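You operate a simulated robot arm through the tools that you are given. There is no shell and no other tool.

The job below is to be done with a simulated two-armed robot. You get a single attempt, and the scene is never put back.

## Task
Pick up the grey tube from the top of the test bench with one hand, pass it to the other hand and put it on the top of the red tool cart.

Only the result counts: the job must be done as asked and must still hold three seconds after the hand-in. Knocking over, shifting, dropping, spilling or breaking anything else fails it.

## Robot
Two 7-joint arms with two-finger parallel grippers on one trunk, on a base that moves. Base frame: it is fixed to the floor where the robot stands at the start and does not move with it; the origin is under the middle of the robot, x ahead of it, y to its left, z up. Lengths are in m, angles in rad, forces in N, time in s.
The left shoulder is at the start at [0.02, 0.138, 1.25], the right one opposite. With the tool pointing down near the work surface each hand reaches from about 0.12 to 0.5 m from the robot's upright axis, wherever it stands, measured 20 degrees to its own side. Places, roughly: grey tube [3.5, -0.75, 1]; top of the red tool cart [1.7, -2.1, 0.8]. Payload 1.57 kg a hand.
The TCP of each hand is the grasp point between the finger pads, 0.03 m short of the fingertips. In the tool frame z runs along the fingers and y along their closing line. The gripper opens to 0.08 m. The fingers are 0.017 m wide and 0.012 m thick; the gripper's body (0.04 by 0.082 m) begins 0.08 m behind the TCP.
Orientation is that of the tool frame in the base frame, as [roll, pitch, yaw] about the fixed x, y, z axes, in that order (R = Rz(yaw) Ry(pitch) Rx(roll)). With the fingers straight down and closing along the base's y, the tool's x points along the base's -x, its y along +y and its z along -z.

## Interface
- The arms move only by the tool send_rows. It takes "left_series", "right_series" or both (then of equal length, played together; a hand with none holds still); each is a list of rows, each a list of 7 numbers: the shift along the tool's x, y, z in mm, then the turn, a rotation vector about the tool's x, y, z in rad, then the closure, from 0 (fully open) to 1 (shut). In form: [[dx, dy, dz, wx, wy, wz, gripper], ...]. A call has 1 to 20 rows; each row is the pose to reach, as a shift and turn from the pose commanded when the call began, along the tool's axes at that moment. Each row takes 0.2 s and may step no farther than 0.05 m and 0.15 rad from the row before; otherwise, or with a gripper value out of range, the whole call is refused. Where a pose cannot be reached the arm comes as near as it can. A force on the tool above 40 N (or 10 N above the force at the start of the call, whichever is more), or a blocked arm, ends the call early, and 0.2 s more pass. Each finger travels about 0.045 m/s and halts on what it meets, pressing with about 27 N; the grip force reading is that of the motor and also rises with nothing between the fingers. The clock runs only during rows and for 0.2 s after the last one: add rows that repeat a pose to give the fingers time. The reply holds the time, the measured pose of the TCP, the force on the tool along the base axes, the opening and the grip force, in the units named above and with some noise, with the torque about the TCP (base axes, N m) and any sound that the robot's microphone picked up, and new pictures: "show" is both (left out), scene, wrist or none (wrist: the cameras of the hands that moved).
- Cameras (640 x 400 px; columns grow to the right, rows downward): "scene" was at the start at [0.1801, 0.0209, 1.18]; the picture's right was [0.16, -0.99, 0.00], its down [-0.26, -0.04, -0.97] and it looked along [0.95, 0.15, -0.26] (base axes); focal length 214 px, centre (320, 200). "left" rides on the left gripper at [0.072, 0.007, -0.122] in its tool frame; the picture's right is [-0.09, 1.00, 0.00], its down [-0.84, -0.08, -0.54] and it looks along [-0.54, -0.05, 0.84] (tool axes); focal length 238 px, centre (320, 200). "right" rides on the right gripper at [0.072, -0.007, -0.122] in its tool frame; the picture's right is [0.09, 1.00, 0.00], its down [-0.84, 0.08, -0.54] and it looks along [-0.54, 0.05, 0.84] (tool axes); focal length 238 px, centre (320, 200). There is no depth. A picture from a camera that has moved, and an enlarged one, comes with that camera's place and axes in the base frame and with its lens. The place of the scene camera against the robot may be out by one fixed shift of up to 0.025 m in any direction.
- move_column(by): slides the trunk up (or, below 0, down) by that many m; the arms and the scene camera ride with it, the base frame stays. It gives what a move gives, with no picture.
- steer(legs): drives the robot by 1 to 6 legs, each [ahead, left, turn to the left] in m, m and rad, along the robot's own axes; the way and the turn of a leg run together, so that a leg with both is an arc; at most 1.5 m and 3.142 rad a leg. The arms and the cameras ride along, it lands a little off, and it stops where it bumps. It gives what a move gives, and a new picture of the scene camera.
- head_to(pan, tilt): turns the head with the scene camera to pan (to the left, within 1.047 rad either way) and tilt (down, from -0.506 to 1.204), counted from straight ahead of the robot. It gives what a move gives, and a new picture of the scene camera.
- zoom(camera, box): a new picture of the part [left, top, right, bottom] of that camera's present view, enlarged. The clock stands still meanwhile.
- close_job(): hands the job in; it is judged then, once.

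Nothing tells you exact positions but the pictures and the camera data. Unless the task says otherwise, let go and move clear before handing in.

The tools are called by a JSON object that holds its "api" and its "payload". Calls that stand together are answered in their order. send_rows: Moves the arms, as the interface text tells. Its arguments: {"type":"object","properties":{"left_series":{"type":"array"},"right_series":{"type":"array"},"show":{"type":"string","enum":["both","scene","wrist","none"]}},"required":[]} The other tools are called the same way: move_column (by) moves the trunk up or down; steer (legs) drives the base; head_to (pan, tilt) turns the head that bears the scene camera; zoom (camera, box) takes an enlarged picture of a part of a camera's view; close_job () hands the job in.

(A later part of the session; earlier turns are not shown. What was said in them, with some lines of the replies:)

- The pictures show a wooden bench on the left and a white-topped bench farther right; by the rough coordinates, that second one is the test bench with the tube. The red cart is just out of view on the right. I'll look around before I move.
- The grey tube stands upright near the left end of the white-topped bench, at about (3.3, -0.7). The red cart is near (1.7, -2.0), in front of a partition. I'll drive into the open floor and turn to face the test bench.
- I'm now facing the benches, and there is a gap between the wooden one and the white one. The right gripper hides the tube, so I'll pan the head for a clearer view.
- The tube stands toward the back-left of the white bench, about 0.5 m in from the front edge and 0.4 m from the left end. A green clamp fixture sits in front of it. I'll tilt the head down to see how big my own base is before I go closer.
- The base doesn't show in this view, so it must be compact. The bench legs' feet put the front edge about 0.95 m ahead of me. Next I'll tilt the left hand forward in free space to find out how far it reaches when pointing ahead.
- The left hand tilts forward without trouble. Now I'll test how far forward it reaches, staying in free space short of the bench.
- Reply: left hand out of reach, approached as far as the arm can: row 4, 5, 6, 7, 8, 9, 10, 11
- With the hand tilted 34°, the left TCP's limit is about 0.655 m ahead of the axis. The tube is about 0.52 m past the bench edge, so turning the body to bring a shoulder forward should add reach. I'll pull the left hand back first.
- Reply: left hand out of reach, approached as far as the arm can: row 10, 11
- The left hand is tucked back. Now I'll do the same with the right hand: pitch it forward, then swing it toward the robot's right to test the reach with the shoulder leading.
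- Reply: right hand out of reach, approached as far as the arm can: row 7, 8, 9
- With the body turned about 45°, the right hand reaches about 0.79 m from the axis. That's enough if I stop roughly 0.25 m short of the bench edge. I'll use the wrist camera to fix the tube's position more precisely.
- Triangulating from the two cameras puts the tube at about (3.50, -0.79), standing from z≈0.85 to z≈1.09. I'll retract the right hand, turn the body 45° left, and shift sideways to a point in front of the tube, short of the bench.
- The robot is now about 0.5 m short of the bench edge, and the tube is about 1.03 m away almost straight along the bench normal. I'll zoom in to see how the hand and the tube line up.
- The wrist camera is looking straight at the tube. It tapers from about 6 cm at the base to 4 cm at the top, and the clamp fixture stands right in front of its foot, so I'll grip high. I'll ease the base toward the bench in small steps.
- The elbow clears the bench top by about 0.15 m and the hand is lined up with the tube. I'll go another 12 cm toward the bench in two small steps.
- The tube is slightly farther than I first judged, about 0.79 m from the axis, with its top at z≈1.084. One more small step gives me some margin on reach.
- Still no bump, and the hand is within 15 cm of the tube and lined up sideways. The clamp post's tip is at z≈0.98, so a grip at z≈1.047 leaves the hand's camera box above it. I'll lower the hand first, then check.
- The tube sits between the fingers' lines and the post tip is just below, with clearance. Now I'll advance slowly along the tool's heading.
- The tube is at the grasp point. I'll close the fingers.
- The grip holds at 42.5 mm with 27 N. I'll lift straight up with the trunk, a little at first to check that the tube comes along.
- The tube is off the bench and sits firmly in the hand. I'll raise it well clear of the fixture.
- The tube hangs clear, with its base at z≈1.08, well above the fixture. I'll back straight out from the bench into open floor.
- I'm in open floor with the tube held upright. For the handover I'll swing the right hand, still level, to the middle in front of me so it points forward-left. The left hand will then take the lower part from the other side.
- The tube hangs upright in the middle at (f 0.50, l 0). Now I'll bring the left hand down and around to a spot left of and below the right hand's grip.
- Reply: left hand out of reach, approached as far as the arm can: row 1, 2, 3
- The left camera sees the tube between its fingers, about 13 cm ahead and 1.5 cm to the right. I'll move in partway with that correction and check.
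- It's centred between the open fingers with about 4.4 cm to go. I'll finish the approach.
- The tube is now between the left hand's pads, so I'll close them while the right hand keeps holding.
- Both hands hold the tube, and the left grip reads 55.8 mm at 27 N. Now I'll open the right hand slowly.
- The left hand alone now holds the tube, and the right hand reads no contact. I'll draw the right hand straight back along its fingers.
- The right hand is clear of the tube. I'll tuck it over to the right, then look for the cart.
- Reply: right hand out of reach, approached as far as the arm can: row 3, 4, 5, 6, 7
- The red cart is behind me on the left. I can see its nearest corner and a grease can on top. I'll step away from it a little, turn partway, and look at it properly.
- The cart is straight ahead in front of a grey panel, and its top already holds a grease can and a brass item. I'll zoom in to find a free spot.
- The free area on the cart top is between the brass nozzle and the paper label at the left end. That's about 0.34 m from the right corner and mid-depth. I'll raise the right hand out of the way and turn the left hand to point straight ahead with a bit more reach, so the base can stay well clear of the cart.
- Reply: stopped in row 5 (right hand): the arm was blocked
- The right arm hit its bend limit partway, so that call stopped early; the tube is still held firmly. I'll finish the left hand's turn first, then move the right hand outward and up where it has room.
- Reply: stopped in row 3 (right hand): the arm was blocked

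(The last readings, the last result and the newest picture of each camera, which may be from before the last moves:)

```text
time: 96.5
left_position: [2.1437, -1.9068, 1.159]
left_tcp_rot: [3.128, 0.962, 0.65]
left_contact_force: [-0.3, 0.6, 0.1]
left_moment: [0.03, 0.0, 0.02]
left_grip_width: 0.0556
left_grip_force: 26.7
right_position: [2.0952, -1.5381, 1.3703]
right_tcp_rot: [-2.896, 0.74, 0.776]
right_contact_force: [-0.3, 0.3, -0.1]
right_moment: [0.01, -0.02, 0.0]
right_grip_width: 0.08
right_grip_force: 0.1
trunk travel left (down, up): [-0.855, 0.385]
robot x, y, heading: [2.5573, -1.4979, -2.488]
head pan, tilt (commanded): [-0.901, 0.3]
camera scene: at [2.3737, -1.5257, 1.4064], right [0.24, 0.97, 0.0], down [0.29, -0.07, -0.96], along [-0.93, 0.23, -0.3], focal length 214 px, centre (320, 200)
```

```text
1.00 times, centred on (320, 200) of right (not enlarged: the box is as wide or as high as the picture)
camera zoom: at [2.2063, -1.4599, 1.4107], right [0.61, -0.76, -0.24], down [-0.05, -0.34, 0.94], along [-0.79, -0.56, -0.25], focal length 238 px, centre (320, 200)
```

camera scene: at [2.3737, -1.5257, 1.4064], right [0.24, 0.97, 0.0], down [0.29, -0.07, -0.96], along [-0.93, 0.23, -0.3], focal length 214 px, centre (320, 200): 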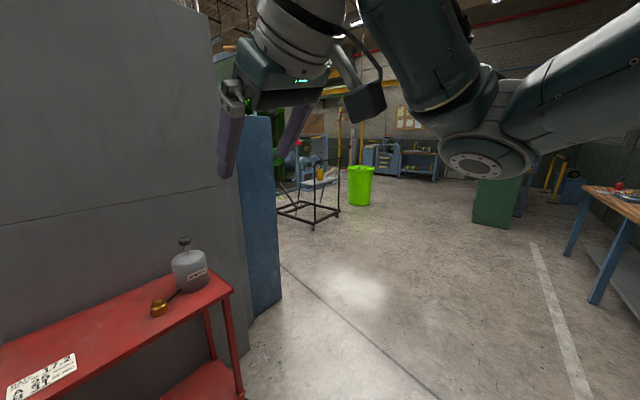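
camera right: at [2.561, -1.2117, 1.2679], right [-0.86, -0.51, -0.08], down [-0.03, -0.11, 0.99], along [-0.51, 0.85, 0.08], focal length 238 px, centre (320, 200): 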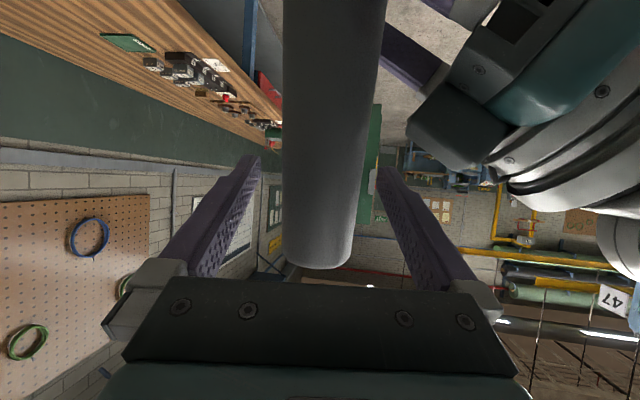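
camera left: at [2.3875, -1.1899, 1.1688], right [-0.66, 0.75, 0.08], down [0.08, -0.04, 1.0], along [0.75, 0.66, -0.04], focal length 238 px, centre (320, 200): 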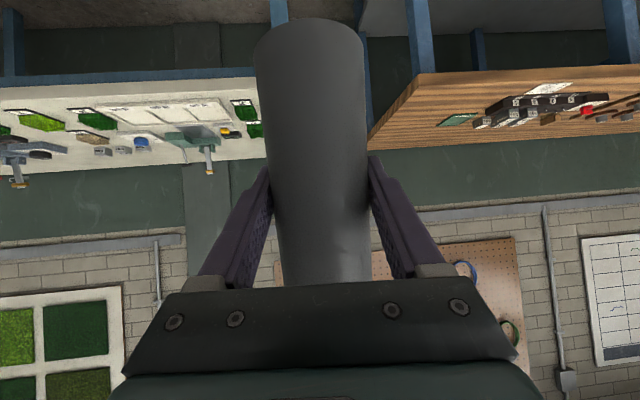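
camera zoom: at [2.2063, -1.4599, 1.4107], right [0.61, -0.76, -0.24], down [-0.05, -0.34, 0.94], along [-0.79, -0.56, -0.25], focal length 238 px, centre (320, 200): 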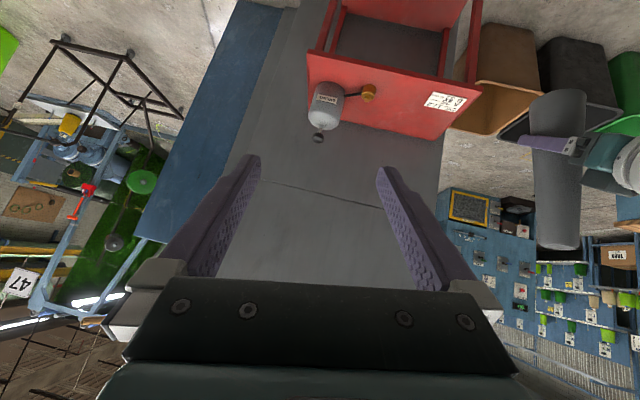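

{"api": "zoom", "payload": {"camera": "right", "box": [290, 20, 510, 158]}}

{"api": "zoom", "payload": {"camera": "left", "box": [0, 0, 640, 400]}}

```text
2.90 times, centred on (400, 89) of right
camera zoom: at [2.2063, -1.4599, 1.4107], right [0.61, -0.76, -0.24], down [-0.05, -0.34, 0.94], along [-0.79, -0.56, -0.25], focal length 691 px, centre (88, 522)
```

zoom: 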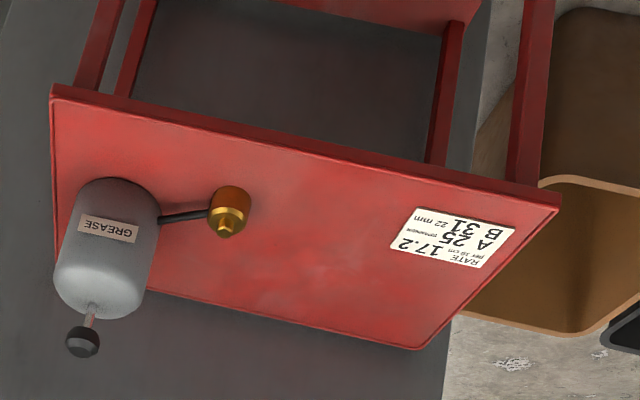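

```text
1.00 times, centred on (320, 200) of left (not enlarged: the box is as wide or as high as the picture)
camera zoom: at [2.2586, -1.8253, 1.1691], right [0.57, -0.82, 0.08], down [-0.08, 0.05, 1.0], along [-0.82, -0.58, -0.04], focal length 238 px, centre (320, 200)
```

zoom: 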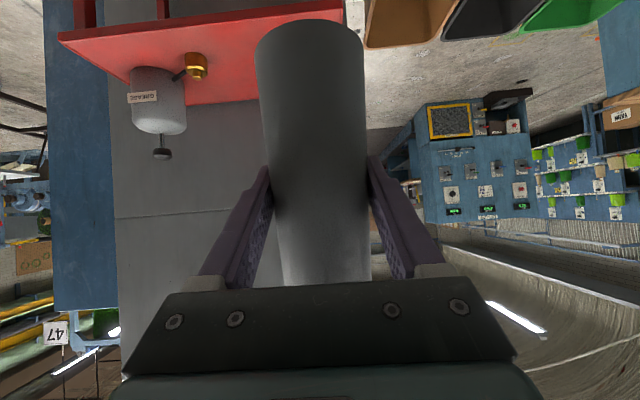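

The right wrist camera gives a full view of the cart top, with the grease can on the right, the brass nozzle next to it, and the label at front-left. My target spot is about (1.68, -2.07), clear of all three. I'll drive forward with the tube held well above everything on the cart.

{"api": "steer", "payload": {"legs": [[0.23, -0.077, 0]]}}

{"api": "steer", "payload": {"legs": [[0.2, -0.067, 0]]}}

{"api": "zoom", "payload": {"camera": "right", "box": [0, 0, 640, 400]}}

{"api": "zoom", "payload": {"camera": "left", "box": [0, 0, 640, 400]}}

```text
time: 98.3
left_position: [1.9143, -1.9881, 1.1592]
left_tcp_rot: [3.127, 0.959, 0.653]
left_contact_force: [-0.2, -0.2, 0.1]
left_moment: [0.0, -0.01, 0.01]
left_grip_width: 0.0557
left_grip_force: 26.6
right_position: [1.8651, -1.6178, 1.3716]
right_tcp_rot: [-2.895, 0.74, 0.779]
right_contact_force: [-0.1, -0.4, 0.4]
right_moment: [-0.01, 0.01, 0.02]
right_grip_width: 0.0798
right_grip_force: 0.1
trunk travel left (down, up): [-0.855, 0.385]
robot x, y, heading: [2.3298, -1.5724, -2.492]
head pan, tilt (commanded): [-0.901, 0.3]
camera scene: at [2.1437, -1.6053, 1.4064], right [0.24, 0.97, 0.0], down [0.29, -0.07, -0.96], along [-0.93, 0.23, -0.3], focal length 214 px, centre (320, 200)
```

scene: 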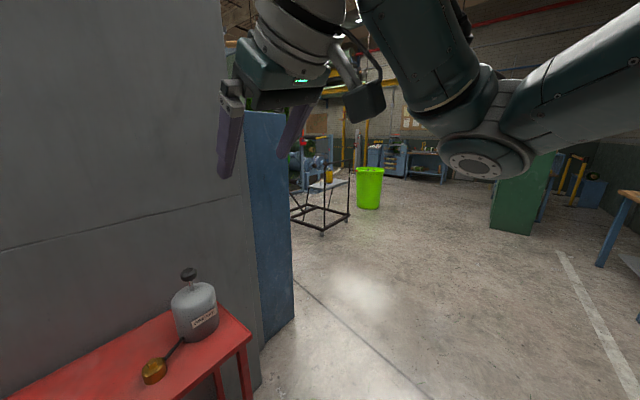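

```text
time: 99.9
left_position: [1.7148, -2.0565, 1.1583]
left_tcp_rot: [3.125, 0.959, 0.657]
left_contact_force: [-0.8, -0.3, -0.6]
left_moment: [-0.01, -0.02, -0.02]
left_grip_width: 0.0556
left_grip_force: 26.8
right_position: [1.6644, -1.6874, 1.3714]
right_tcp_rot: [-2.895, 0.741, 0.778]
right_contact_force: [0.1, -0.4, -0.2]
right_moment: [0.02, -0.02, 0.02]
right_grip_width: 0.0801
right_grip_force: 0.0
trunk travel left (down, up): [-0.855, 0.385]
robot x, y, heading: [2.1238, -1.6429, -2.482]
head pan, tilt (commanded): [-0.901, 0.3]
camera scene: at [1.9435, -1.6745, 1.4064], right [0.24, 0.97, 0.0], down [0.29, -0.07, -0.96], along [-0.93, 0.23, -0.3], focal length 214 px, centre (320, 200)
```

scene: 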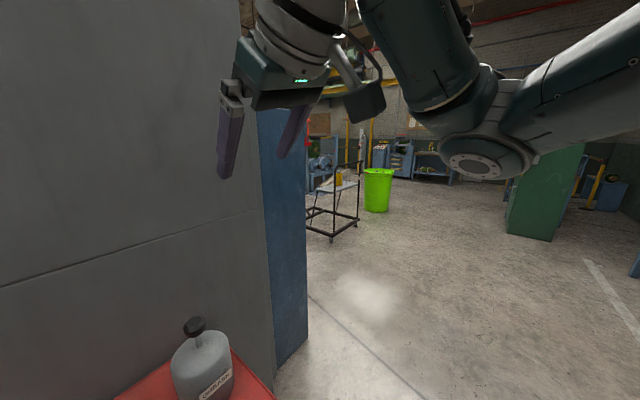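

```text
1.00 times, centred on (320, 200) of right (not enlarged: the box is as wide or as high as the picture)
camera zoom: at [1.7761, -1.6093, 1.4107], right [0.61, -0.75, -0.24], down [-0.05, -0.34, 0.94], along [-0.79, -0.56, -0.25], focal length 238 px, centre (320, 200)
```

zoom: 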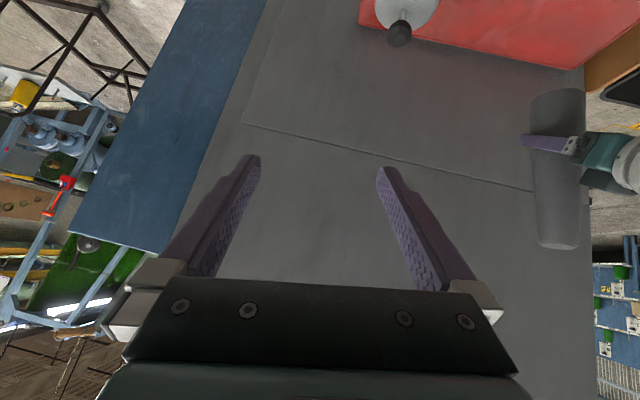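

```text
1.00 times, centred on (320, 200) of left (not enlarged: the box is as wide or as high as the picture)
camera zoom: at [1.8295, -1.9745, 1.1688], right [0.57, -0.81, 0.08], down [-0.08, 0.05, 1.0], along [-0.81, -0.58, -0.04], focal length 238 px, centre (320, 200)
```

zoom: 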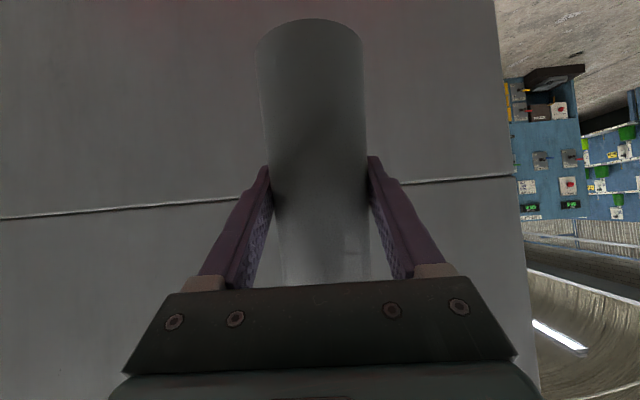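

The tube is over the cart, about 0.36 m from the right corner and 0.13 m in from the front edge. I'll lower the trunk most of the way and check.

{"api": "move_column", "payload": {"by": -0.2}}

{"api": "head_to", "payload": {"pan": 0.1, "tilt": 0.75}}

{"api": "zoom", "payload": {"camera": "right", "box": [320, 0, 640, 200]}}

{"api": "zoom", "payload": {"camera": "left", "box": [0, 0, 640, 400]}}

```text
time: 102.1
left_position: [1.7154, -2.057, 0.9588]
left_tcp_rot: [3.129, 0.961, 0.653]
left_contact_force: [0.5, 0.2, -0.3]
left_moment: [-0.02, -0.03, 0.0]
left_grip_width: 0.0557
left_grip_force: 26.7
right_position: [1.6644, -1.6866, 1.1704]
right_tcp_rot: [-2.895, 0.741, 0.78]
right_contact_force: [1.0, 0.3, 0.3]
right_moment: [0.03, 0.01, -0.01]
right_grip_width: 0.0803
right_grip_force: 0.1
trunk travel left (down, up): [-0.655, 0.585]
robot x, y, heading: [2.1232, -1.6402, -2.487]
head pan, tilt (commanded): [-0.901, 0.3]
```

```text
time: 103.3
left_position: [1.7143, -2.0558, 0.9582]
left_tcp_rot: [3.127, 0.961, 0.653]
left_contact_force: [0.5, 0.3, -0.2]
left_moment: [-0.01, -0.02, 0.01]
left_grip_width: 0.0556
left_grip_force: 27.0
right_position: [1.6638, -1.6879, 1.1712]
right_tcp_rot: [-2.895, 0.741, 0.779]
right_contact_force: [-0.4, 0.3, 0.0]
right_moment: [0.01, -0.03, 0.01]
right_grip_width: 0.0803
right_grip_force: 0.0
trunk travel left (down, up): [-0.655, 0.585]
robot x, y, heading: [2.1286, -1.6419, -2.487]
head pan, tilt (commanded): [0.099, 0.75]
camera scene: at [1.9737, -1.7539, 1.1661], right [-0.68, 0.73, 0.0], down [0.5, 0.47, -0.73], along [-0.53, -0.5, -0.68], focal length 214 px, centre (320, 200)
```

scene: 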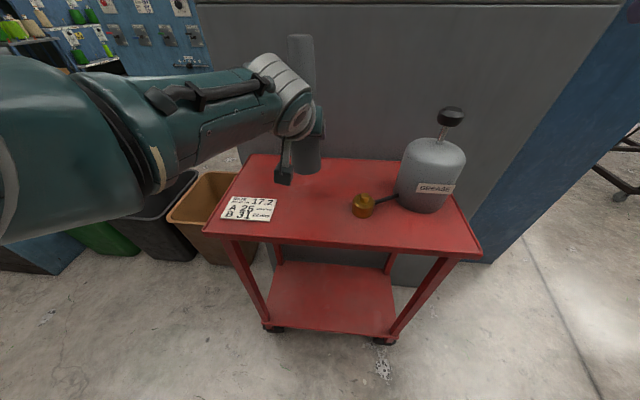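

```text
2.00 times, centred on (480, 100) of right
camera zoom: at [1.7761, -1.6093, 1.2107], right [0.61, -0.75, -0.24], down [-0.05, -0.34, 0.94], along [-0.79, -0.56, -0.25], focal length 477 px, centre (0, 400)
```

zoom: 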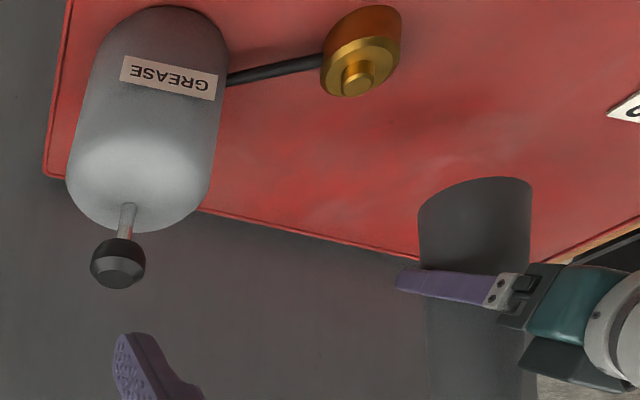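

```text
1.00 times, centred on (320, 200) of left (not enlarged: the box is as wide or as high as the picture)
camera zoom: at [1.8295, -1.9745, 0.9688], right [0.57, -0.81, 0.08], down [-0.08, 0.05, 1.0], along [-0.81, -0.58, -0.04], focal length 238 px, centre (320, 200)
```

zoom: 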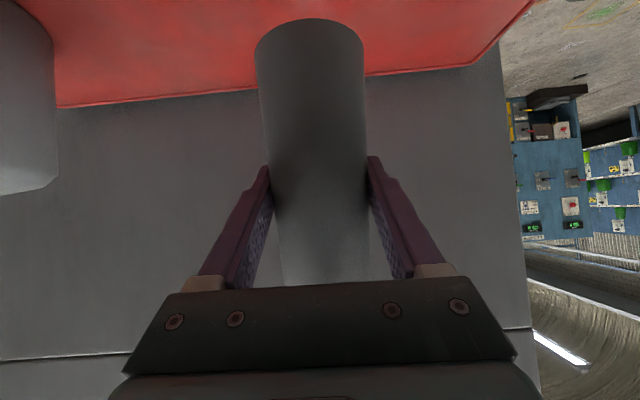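

The view agrees. The tube hangs about 9 cm above the cart top, over the empty area. I'll shift it 3 cm deeper and 1 cm right with the arm, then lower some more.

{"api": "send_rows", "payload": {"left_series": [[-8.6, -6, 12.3, 0, 0, 0, 1], [-17.2, -12, 24.6, 0, 0, 0, 1], [-17.2, -12, 24.6, 0, 0, 0, 1]], "show": "none"}}

{"api": "move_column", "payload": {"by": -0.06}}

{"api": "zoom", "payload": {"camera": "scene", "box": [200, 80, 500, 268]}}

{"api": "zoom", "payload": {"camera": "right", "box": [320, 0, 640, 200]}}

{"api": "zoom", "payload": {"camera": "left", "box": [0, 0, 640, 400]}}

```text
time: 104.2
left_position: [1.7056, -2.0592, 0.9581]
left_tcp_rot: [3.129, 0.961, 0.654]
left_contact_force: [-0.1, 0.2, -0.5]
left_moment: [-0.03, 0.0, -0.01]
left_grip_width: 0.0553
left_grip_force: 26.9
left hand out of reach, approached as far as the arm can: row 1, 2, 3
right_position: [1.6646, -1.6881, 1.1702]
right_tcp_rot: [-2.895, 0.741, 0.781]
right_contact_force: [-0.5, 0.3, -0.7]
right_moment: [-0.01, 0.01, -0.03]
right_grip_width: 0.08
right_grip_force: 0.0
trunk travel left (down, up): [-0.655, 0.585]
robot x, y, heading: [2.1258, -1.6447, -2.484]
head pan, tilt (commanded): [0.099, 0.75]
```

```text
time: 105.2
left_position: [1.7066, -2.0591, 0.8985]
left_tcp_rot: [3.128, 0.96, 0.654]
left_contact_force: [-0.1, -0.3, -0.3]
left_moment: [-0.03, -0.03, 0.0]
left_grip_width: 0.0555
left_grip_force: 26.6
right_position: [1.663, -1.6871, 1.1104]
right_tcp_rot: [-2.895, 0.741, 0.779]
right_contact_force: [0.3, 0.8, -0.2]
right_moment: [0.01, -0.01, 0.02]
right_grip_width: 0.0799
right_grip_force: 0.1
trunk travel left (down, up): [-0.595, 0.645]
robot x, y, heading: [2.122, -1.6396, -2.484]
head pan, tilt (commanded): [0.099, 0.75]
```

```text
2.13 times, centred on (350, 174) of scene
camera zoom: at [1.9737, -1.754, 1.106], right [-0.69, 0.73, 0.0], down [0.5, 0.47, -0.73], along [-0.53, -0.5, -0.68], focal length 456 px, centre (256, 255)
```

zoom: 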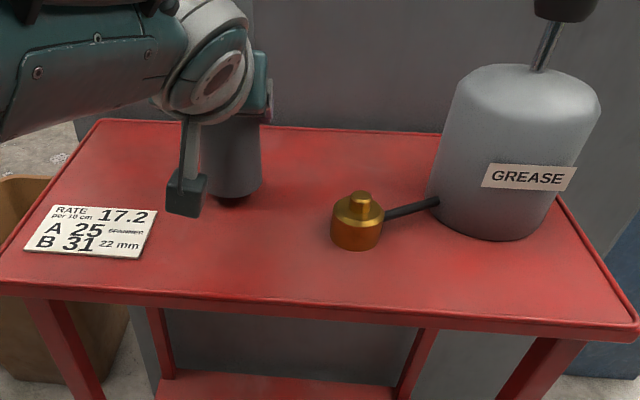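

```text
2.00 times, centred on (480, 100) of right
camera zoom: at [1.776, -1.6093, 1.1507], right [0.61, -0.75, -0.24], down [-0.05, -0.34, 0.94], along [-0.79, -0.56, -0.25], focal length 477 px, centre (0, 400)
```

zoom: 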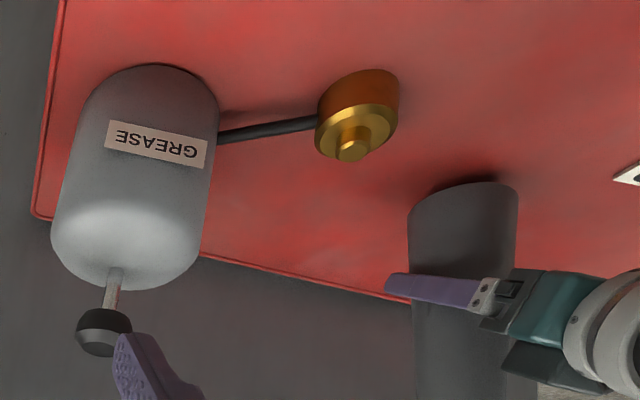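

```text
1.00 times, centred on (320, 200) of left (not enlarged: the box is as wide or as high as the picture)
camera zoom: at [1.8218, -1.9768, 0.909], right [0.57, -0.81, 0.08], down [-0.08, 0.05, 1.0], along [-0.82, -0.58, -0.04], focal length 238 px, centre (320, 200)
```

zoom: 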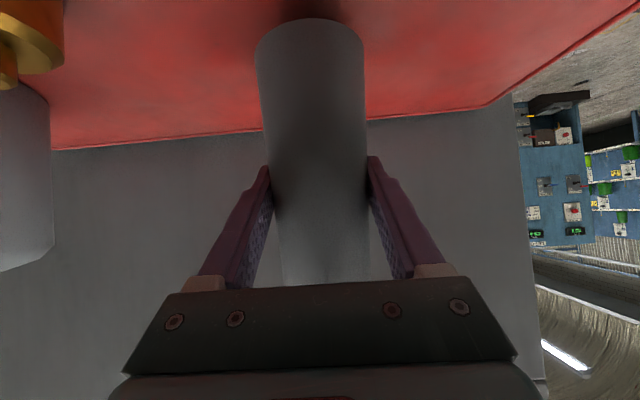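

The arm is at its forward limit, but the spot is fine: about 0.35 m from the right corner and 0.13 m deep, clear of the label and nozzle. The remaining gap is about 3 cm, so I'll lower in small trunk steps and watch the force.

{"api": "move_column", "payload": {"by": -0.015}}

{"api": "zoom", "payload": {"camera": "scene", "box": [240, 100, 400, 200]}}

{"api": "zoom", "payload": {"camera": "right", "box": [480, 40, 640, 140]}}

```text
time: 105.8
left_position: [1.7073, -2.0595, 0.8843]
left_tcp_rot: [3.128, 0.959, 0.656]
left_contact_force: [0.0, 0.4, 0.5]
left_moment: [0.01, -0.01, -0.01]
left_grip_width: 0.0554
left_grip_force: 27.3
right_position: [1.6637, -1.688, 1.096]
right_tcp_rot: [-2.896, 0.74, 0.78]
right_contact_force: [0.1, 0.2, 1.2]
right_moment: [0.02, 0.01, 0.0]
right_grip_width: 0.0803
right_grip_force: 0.0
trunk travel left (down, up): [-0.58, 0.66]
robot x, y, heading: [2.1229, -1.6423, -2.486]
head pan, tilt (commanded): [0.099, 0.75]
```

```text
4.00 times, centred on (320, 150) of scene
camera zoom: at [1.9737, -1.754, 1.091], right [-0.69, 0.73, 0.0], down [0.5, 0.47, -0.73], along [-0.53, -0.5, -0.68], focal length 858 px, centre (320, 400)
```

zoom: 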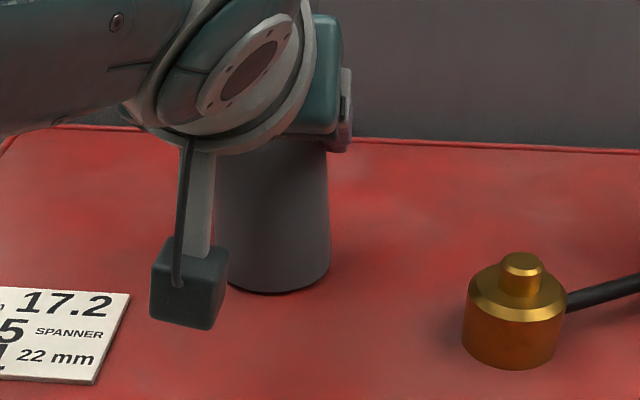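

```text
4.00 times, centred on (560, 90) of right
camera zoom: at [1.776, -1.6093, 1.1357], right [0.61, -0.75, -0.24], down [-0.05, -0.34, 0.94], along [-0.79, -0.56, -0.25], focal length 953 px, centre (-640, 640)
```

zoom: 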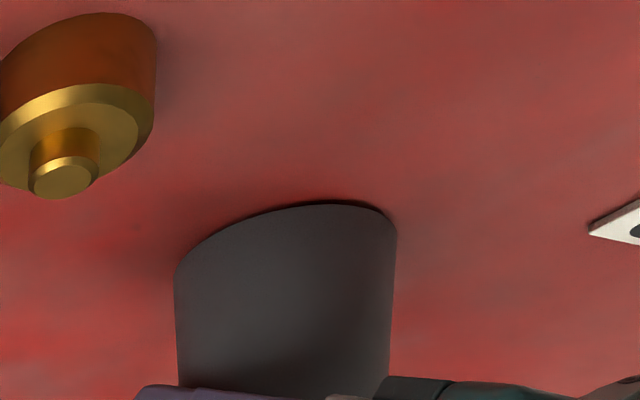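

The gap is down to a thin shadow line, so I'm continuing in 4 mm steps.

{"api": "move_column", "payload": {"by": -0.004}}

{"api": "zoom", "payload": {"camera": "right", "box": [520, 60, 600, 110]}}

{"api": "zoom", "payload": {"camera": "scene", "box": [280, 140, 344, 180]}}

```text
time: 106.3
left_position: [1.7054, -2.0599, 0.8808]
left_tcp_rot: [3.128, 0.963, 0.656]
left_contact_force: [1.1, -0.5, 5.5]
left_moment: [0.12, -0.14, 0.0]
left_grip_width: 0.0557
left_grip_force: 27.2
right_position: [1.6641, -1.6873, 1.0922]
right_tcp_rot: [-2.895, 0.74, 0.78]
right_contact_force: [-0.1, 0.4, -0.4]
right_moment: [-0.01, 0.02, -0.04]
right_grip_width: 0.08
right_grip_force: 0.1
trunk travel left (down, up): [-0.576, 0.664]
robot x, y, heading: [2.1236, -1.6451, -2.483]
head pan, tilt (commanded): [0.099, 0.75]
```

```text
8.00 times, centred on (560, 85) of right
camera zoom: at [1.7759, -1.6096, 1.1319], right [0.61, -0.75, -0.24], down [-0.05, -0.34, 0.94], along [-0.79, -0.56, -0.25], focal length 1907 px, centre (-1600, 1120)
```

zoom: 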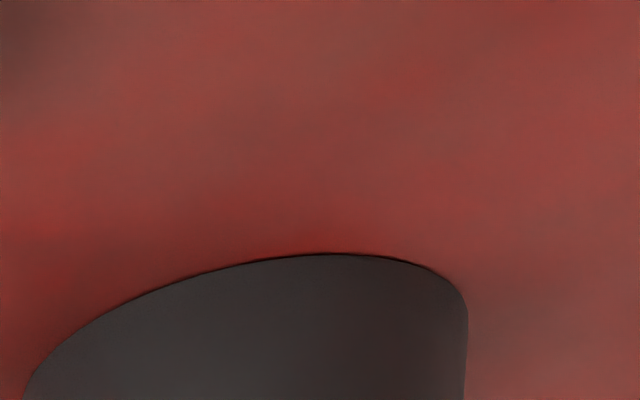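

```text
10.00 times, centred on (312, 160) of scene
camera zoom: at [1.9735, -1.7543, 1.0872], right [-0.69, 0.73, 0.0], down [0.5, 0.47, -0.73], along [-0.53, -0.5, -0.68], focal length 2145 px, centre (400, 600)
```

zoom: 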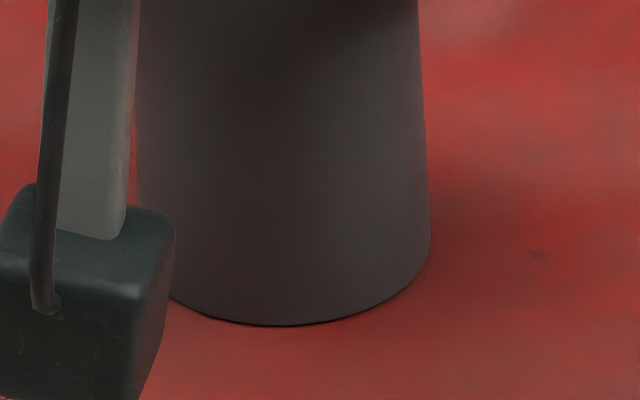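

The tube touches down with 5.5 N of upward force on the left hand. I'll open the left fingers gradually and let it settle.

{"api": "send_rows", "payload": {"left_series": [[0, 0, 0, 0, 0, 0, 0.6], [0, 0, 0, 0, 0, 0, 0.4], [0, 0, 0, 0, 0, 0, 0.3], [0, 0, 0, 0, 0, 0, 0.25], [0, 0, 0, 0, 0, 0, 0.2], [0, 0, 0, 0, 0, 0, 0.1], [0, 0, 0, 0, 0, 0, 0], [0, 0, 0, 0, 0, 0, 0], [0, 0, 0, 0, 0, 0, 0]], "show": "both"}}

```text
time: 108.3
left_position: [1.7063, -2.0594, 0.8803]
left_tcp_rot: [3.127, 0.959, 0.656]
left_contact_force: [0.1, 0.0, 0.7]
left_moment: [0.01, 0.05, 0.0]
left_grip_width: 0.08
left_grip_force: 0.0
right_position: [1.6642, -1.6887, 1.0929]
right_tcp_rot: [-2.895, 0.741, 0.779]
right_contact_force: [-0.1, -0.6, -0.4]
right_moment: [0.03, 0.03, -0.01]
right_grip_width: 0.0802
right_grip_force: 0.0
trunk travel left (down, up): [-0.576, 0.664]
robot x, y, heading: [2.1245, -1.647, -2.483]
head pan, tilt (commanded): [0.099, 0.75]
camera scene: at [1.9737, -1.754, 1.0871], right [-0.69, 0.73, 0.0], down [0.5, 0.47, -0.73], along [-0.53, -0.5, -0.68], focal length 214 px, centre (320, 200)
camera left: at [1.8218, -1.9768, 0.89], right [0.57, -0.81, 0.08], down [-0.08, 0.05, 1.0], along [-0.82, -0.58, -0.04], focal length 238 px, centre (320, 200)
```

scene: 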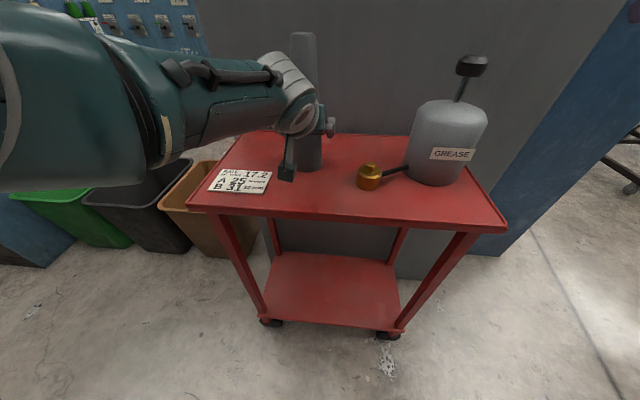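
left: 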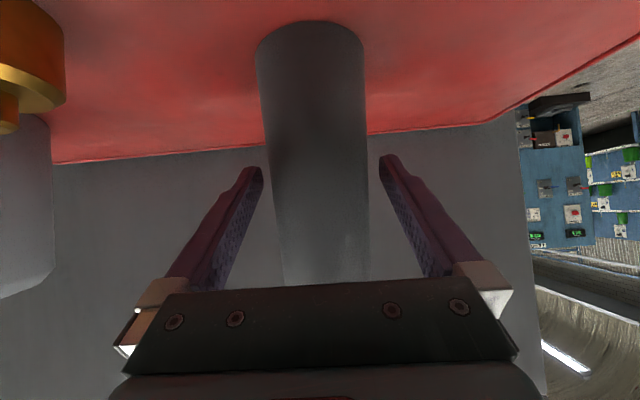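

The tube stands on its own and both hands read no contact. I'll back the left hand straight out along its fingers.

{"api": "send_rows", "payload": {"left_series": [[0, 0, -15, 0, 0, 0, 0], [0, 0, -30, 0, 0, 0, 0], [0, 0, -45, 0, 0, 0, 0], [0, 0, -60, 0, 0, 0, 0], [0, 0, -80, 0, 0, 0, 0], [0, 0, -100, 0, 0, 0, 0], [0, 0, -120, 0, 0, 0, 0], [0, 0, -140, 0, 0, 0, 0], [0, 0, -160, 0, 0, 0, 0]], "show": "both"}}

```text
time: 110.3
left_position: [1.811, -1.9793, 0.9716]
left_tcp_rot: [3.122, 0.958, 0.652]
left_contact_force: [0.6, -0.5, 0.7]
left_moment: [-0.01, 0.02, 0.01]
left_grip_width: 0.0802
left_grip_force: 0.1
right_position: [1.6645, -1.6874, 1.093]
right_tcp_rot: [-2.895, 0.739, 0.779]
right_contact_force: [-0.3, 0.7, -0.3]
right_moment: [0.01, -0.01, 0.02]
right_grip_width: 0.0802
right_grip_force: 0.1
trunk travel left (down, up): [-0.576, 0.664]
robot x, y, heading: [2.1213, -1.6417, -2.484]
head pan, tilt (commanded): [0.099, 0.75]
camera scene: at [1.9738, -1.754, 1.087], right [-0.69, 0.73, 0.0], down [0.5, 0.47, -0.73], along [-0.53, -0.5, -0.68], focal length 214 px, centre (320, 200)
camera left: at [1.9253, -1.8962, 0.9824], right [0.58, -0.81, 0.09], down [-0.08, 0.05, 1.0], along [-0.81, -0.58, -0.04], focal length 238 px, centre (320, 200)
```

scene: 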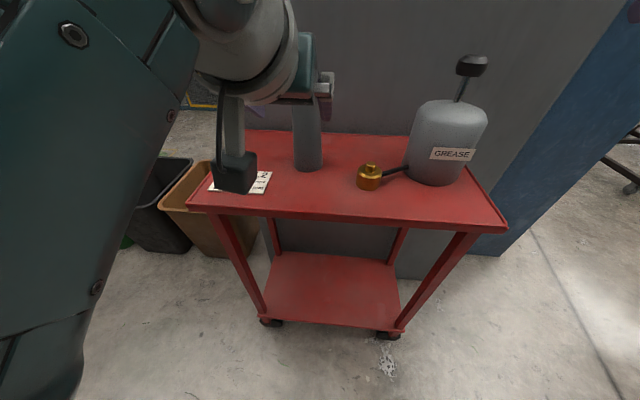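
left: 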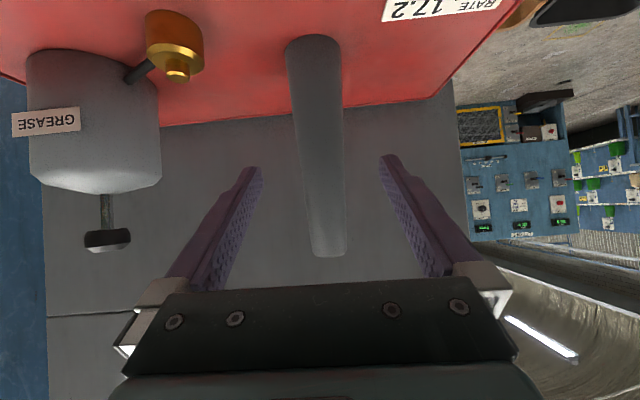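

The tube stands upright on the cart top with the hand well clear of it. I'll drive the robot straight back to free the area and take a last look.

{"api": "steer", "payload": {"legs": [[-0.4, 0, 0]]}}

{"api": "head_to", "payload": {"pan": -0.05, "tilt": 0.4}}

{"api": "zoom", "payload": {"camera": "right", "box": [240, 0, 560, 200]}}

```text
time: 112.8
left_position: [2.1242, -1.7363, 0.9713]
left_tcp_rot: [3.129, 0.958, 0.653]
left_contact_force: [0.2, -0.8, -0.4]
left_moment: [0.03, 0.0, 0.03]
left_grip_width: 0.0796
left_grip_force: 0.2
right_position: [1.9779, -1.4458, 1.092]
right_tcp_rot: [-2.896, 0.74, 0.78]
right_contact_force: [-1.1, -0.6, -0.8]
right_moment: [-0.02, -0.02, -0.01]
right_grip_width: 0.0798
right_grip_force: 0.0
trunk travel left (down, up): [-0.576, 0.664]
robot x, y, heading: [2.4371, -1.4014, -2.483]
head pan, tilt (commanded): [0.099, 0.75]
camera scene: at [2.2877, -1.5125, 1.087], right [-0.69, 0.73, 0.0], down [0.5, 0.47, -0.73], along [-0.53, -0.5, -0.68], focal length 214 px, centre (320, 200)
```

scene: 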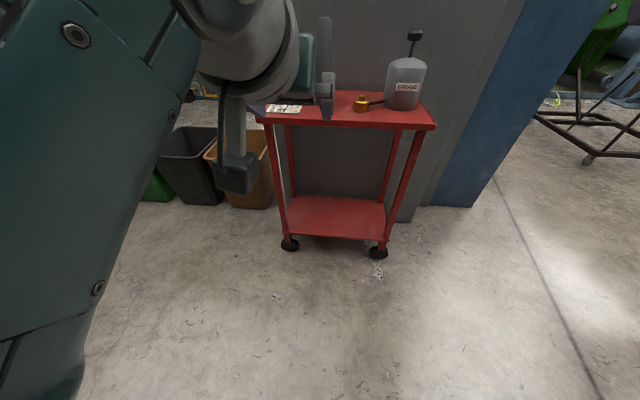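

```text
time: 113.6
left_position: [2.1242, -1.7368, 0.9732]
left_tcp_rot: [3.124, 0.96, 0.652]
left_contact_force: [-0.3, 0.6, -0.2]
left_moment: [-0.02, 0.02, 0.01]
left_grip_width: 0.0802
left_grip_force: 0.1
right_position: [1.9784, -1.4464, 1.0927]
right_tcp_rot: [-2.896, 0.741, 0.78]
right_contact_force: [0.0, -0.6, -0.1]
right_moment: [0.0, 0.01, 0.0]
right_grip_width: 0.08
right_grip_force: 0.0
trunk travel left (down, up): [-0.576, 0.664]
robot x, y, heading: [2.4417, -1.3985, -2.483]
head pan, tilt (commanded): [-0.051, 0.4]
camera scene: at [2.2718, -1.5085, 1.1181], right [-0.57, 0.82, 0.0], down [0.32, 0.22, -0.92], along [-0.76, -0.52, -0.39], focal length 214 px, centre (320, 200)
```

scene: 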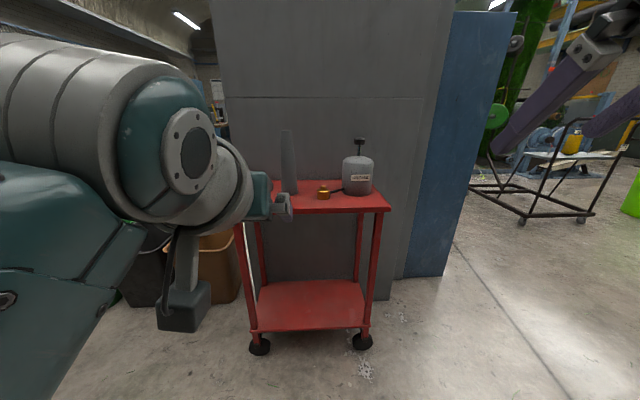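

```text
2.00 times, centred on (400, 100) of right
camera zoom: at [2.0898, -1.368, 1.1317], right [0.61, -0.75, -0.24], down [-0.05, -0.34, 0.94], along [-0.79, -0.56, -0.25], focal length 477 px, centre (160, 400)
```

zoom: 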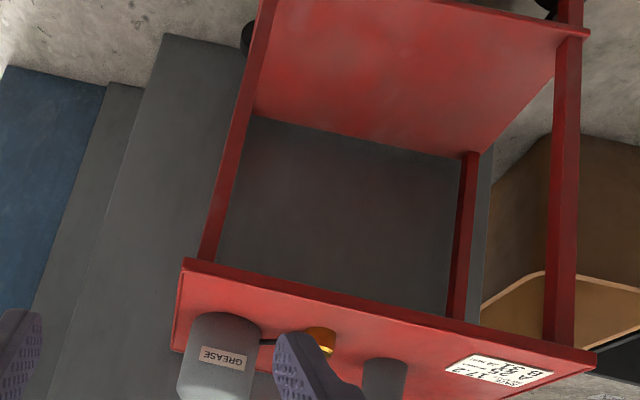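

The grey tube stands upright on the red cart between the brass nozzle and the label. The grease can, nozzle and label look undisturbed, and both hands are empty and clear. I'm handing the job in.

{"api": "close_job", "payload": {}}

```text
The job is handed in.
```

The grey tube is standing upright on top of the red tool cart. The right hand lifted it from the test bench, passed it to the left hand in open floor, and the left hand set it down.

- **Position:** the tube is in the empty area between the brass nozzle and the paper label, about 0.35 m from the cart's right corner. In the last pictures the grease can, nozzle and label looked undisturbed.
- **Other objects:** I saw no sign of the robot bumping the bench or the cart. On the way to the cart, the empty right arm stopped early twice with a "blocked" report. I took that as the arm's own bend limit and saw nothing touching it.
- **Hand-in:** before handing in, both hands were open and clear, and the robot had backed about 0.4 m away from the cart. The result of the judging was not shown to me.
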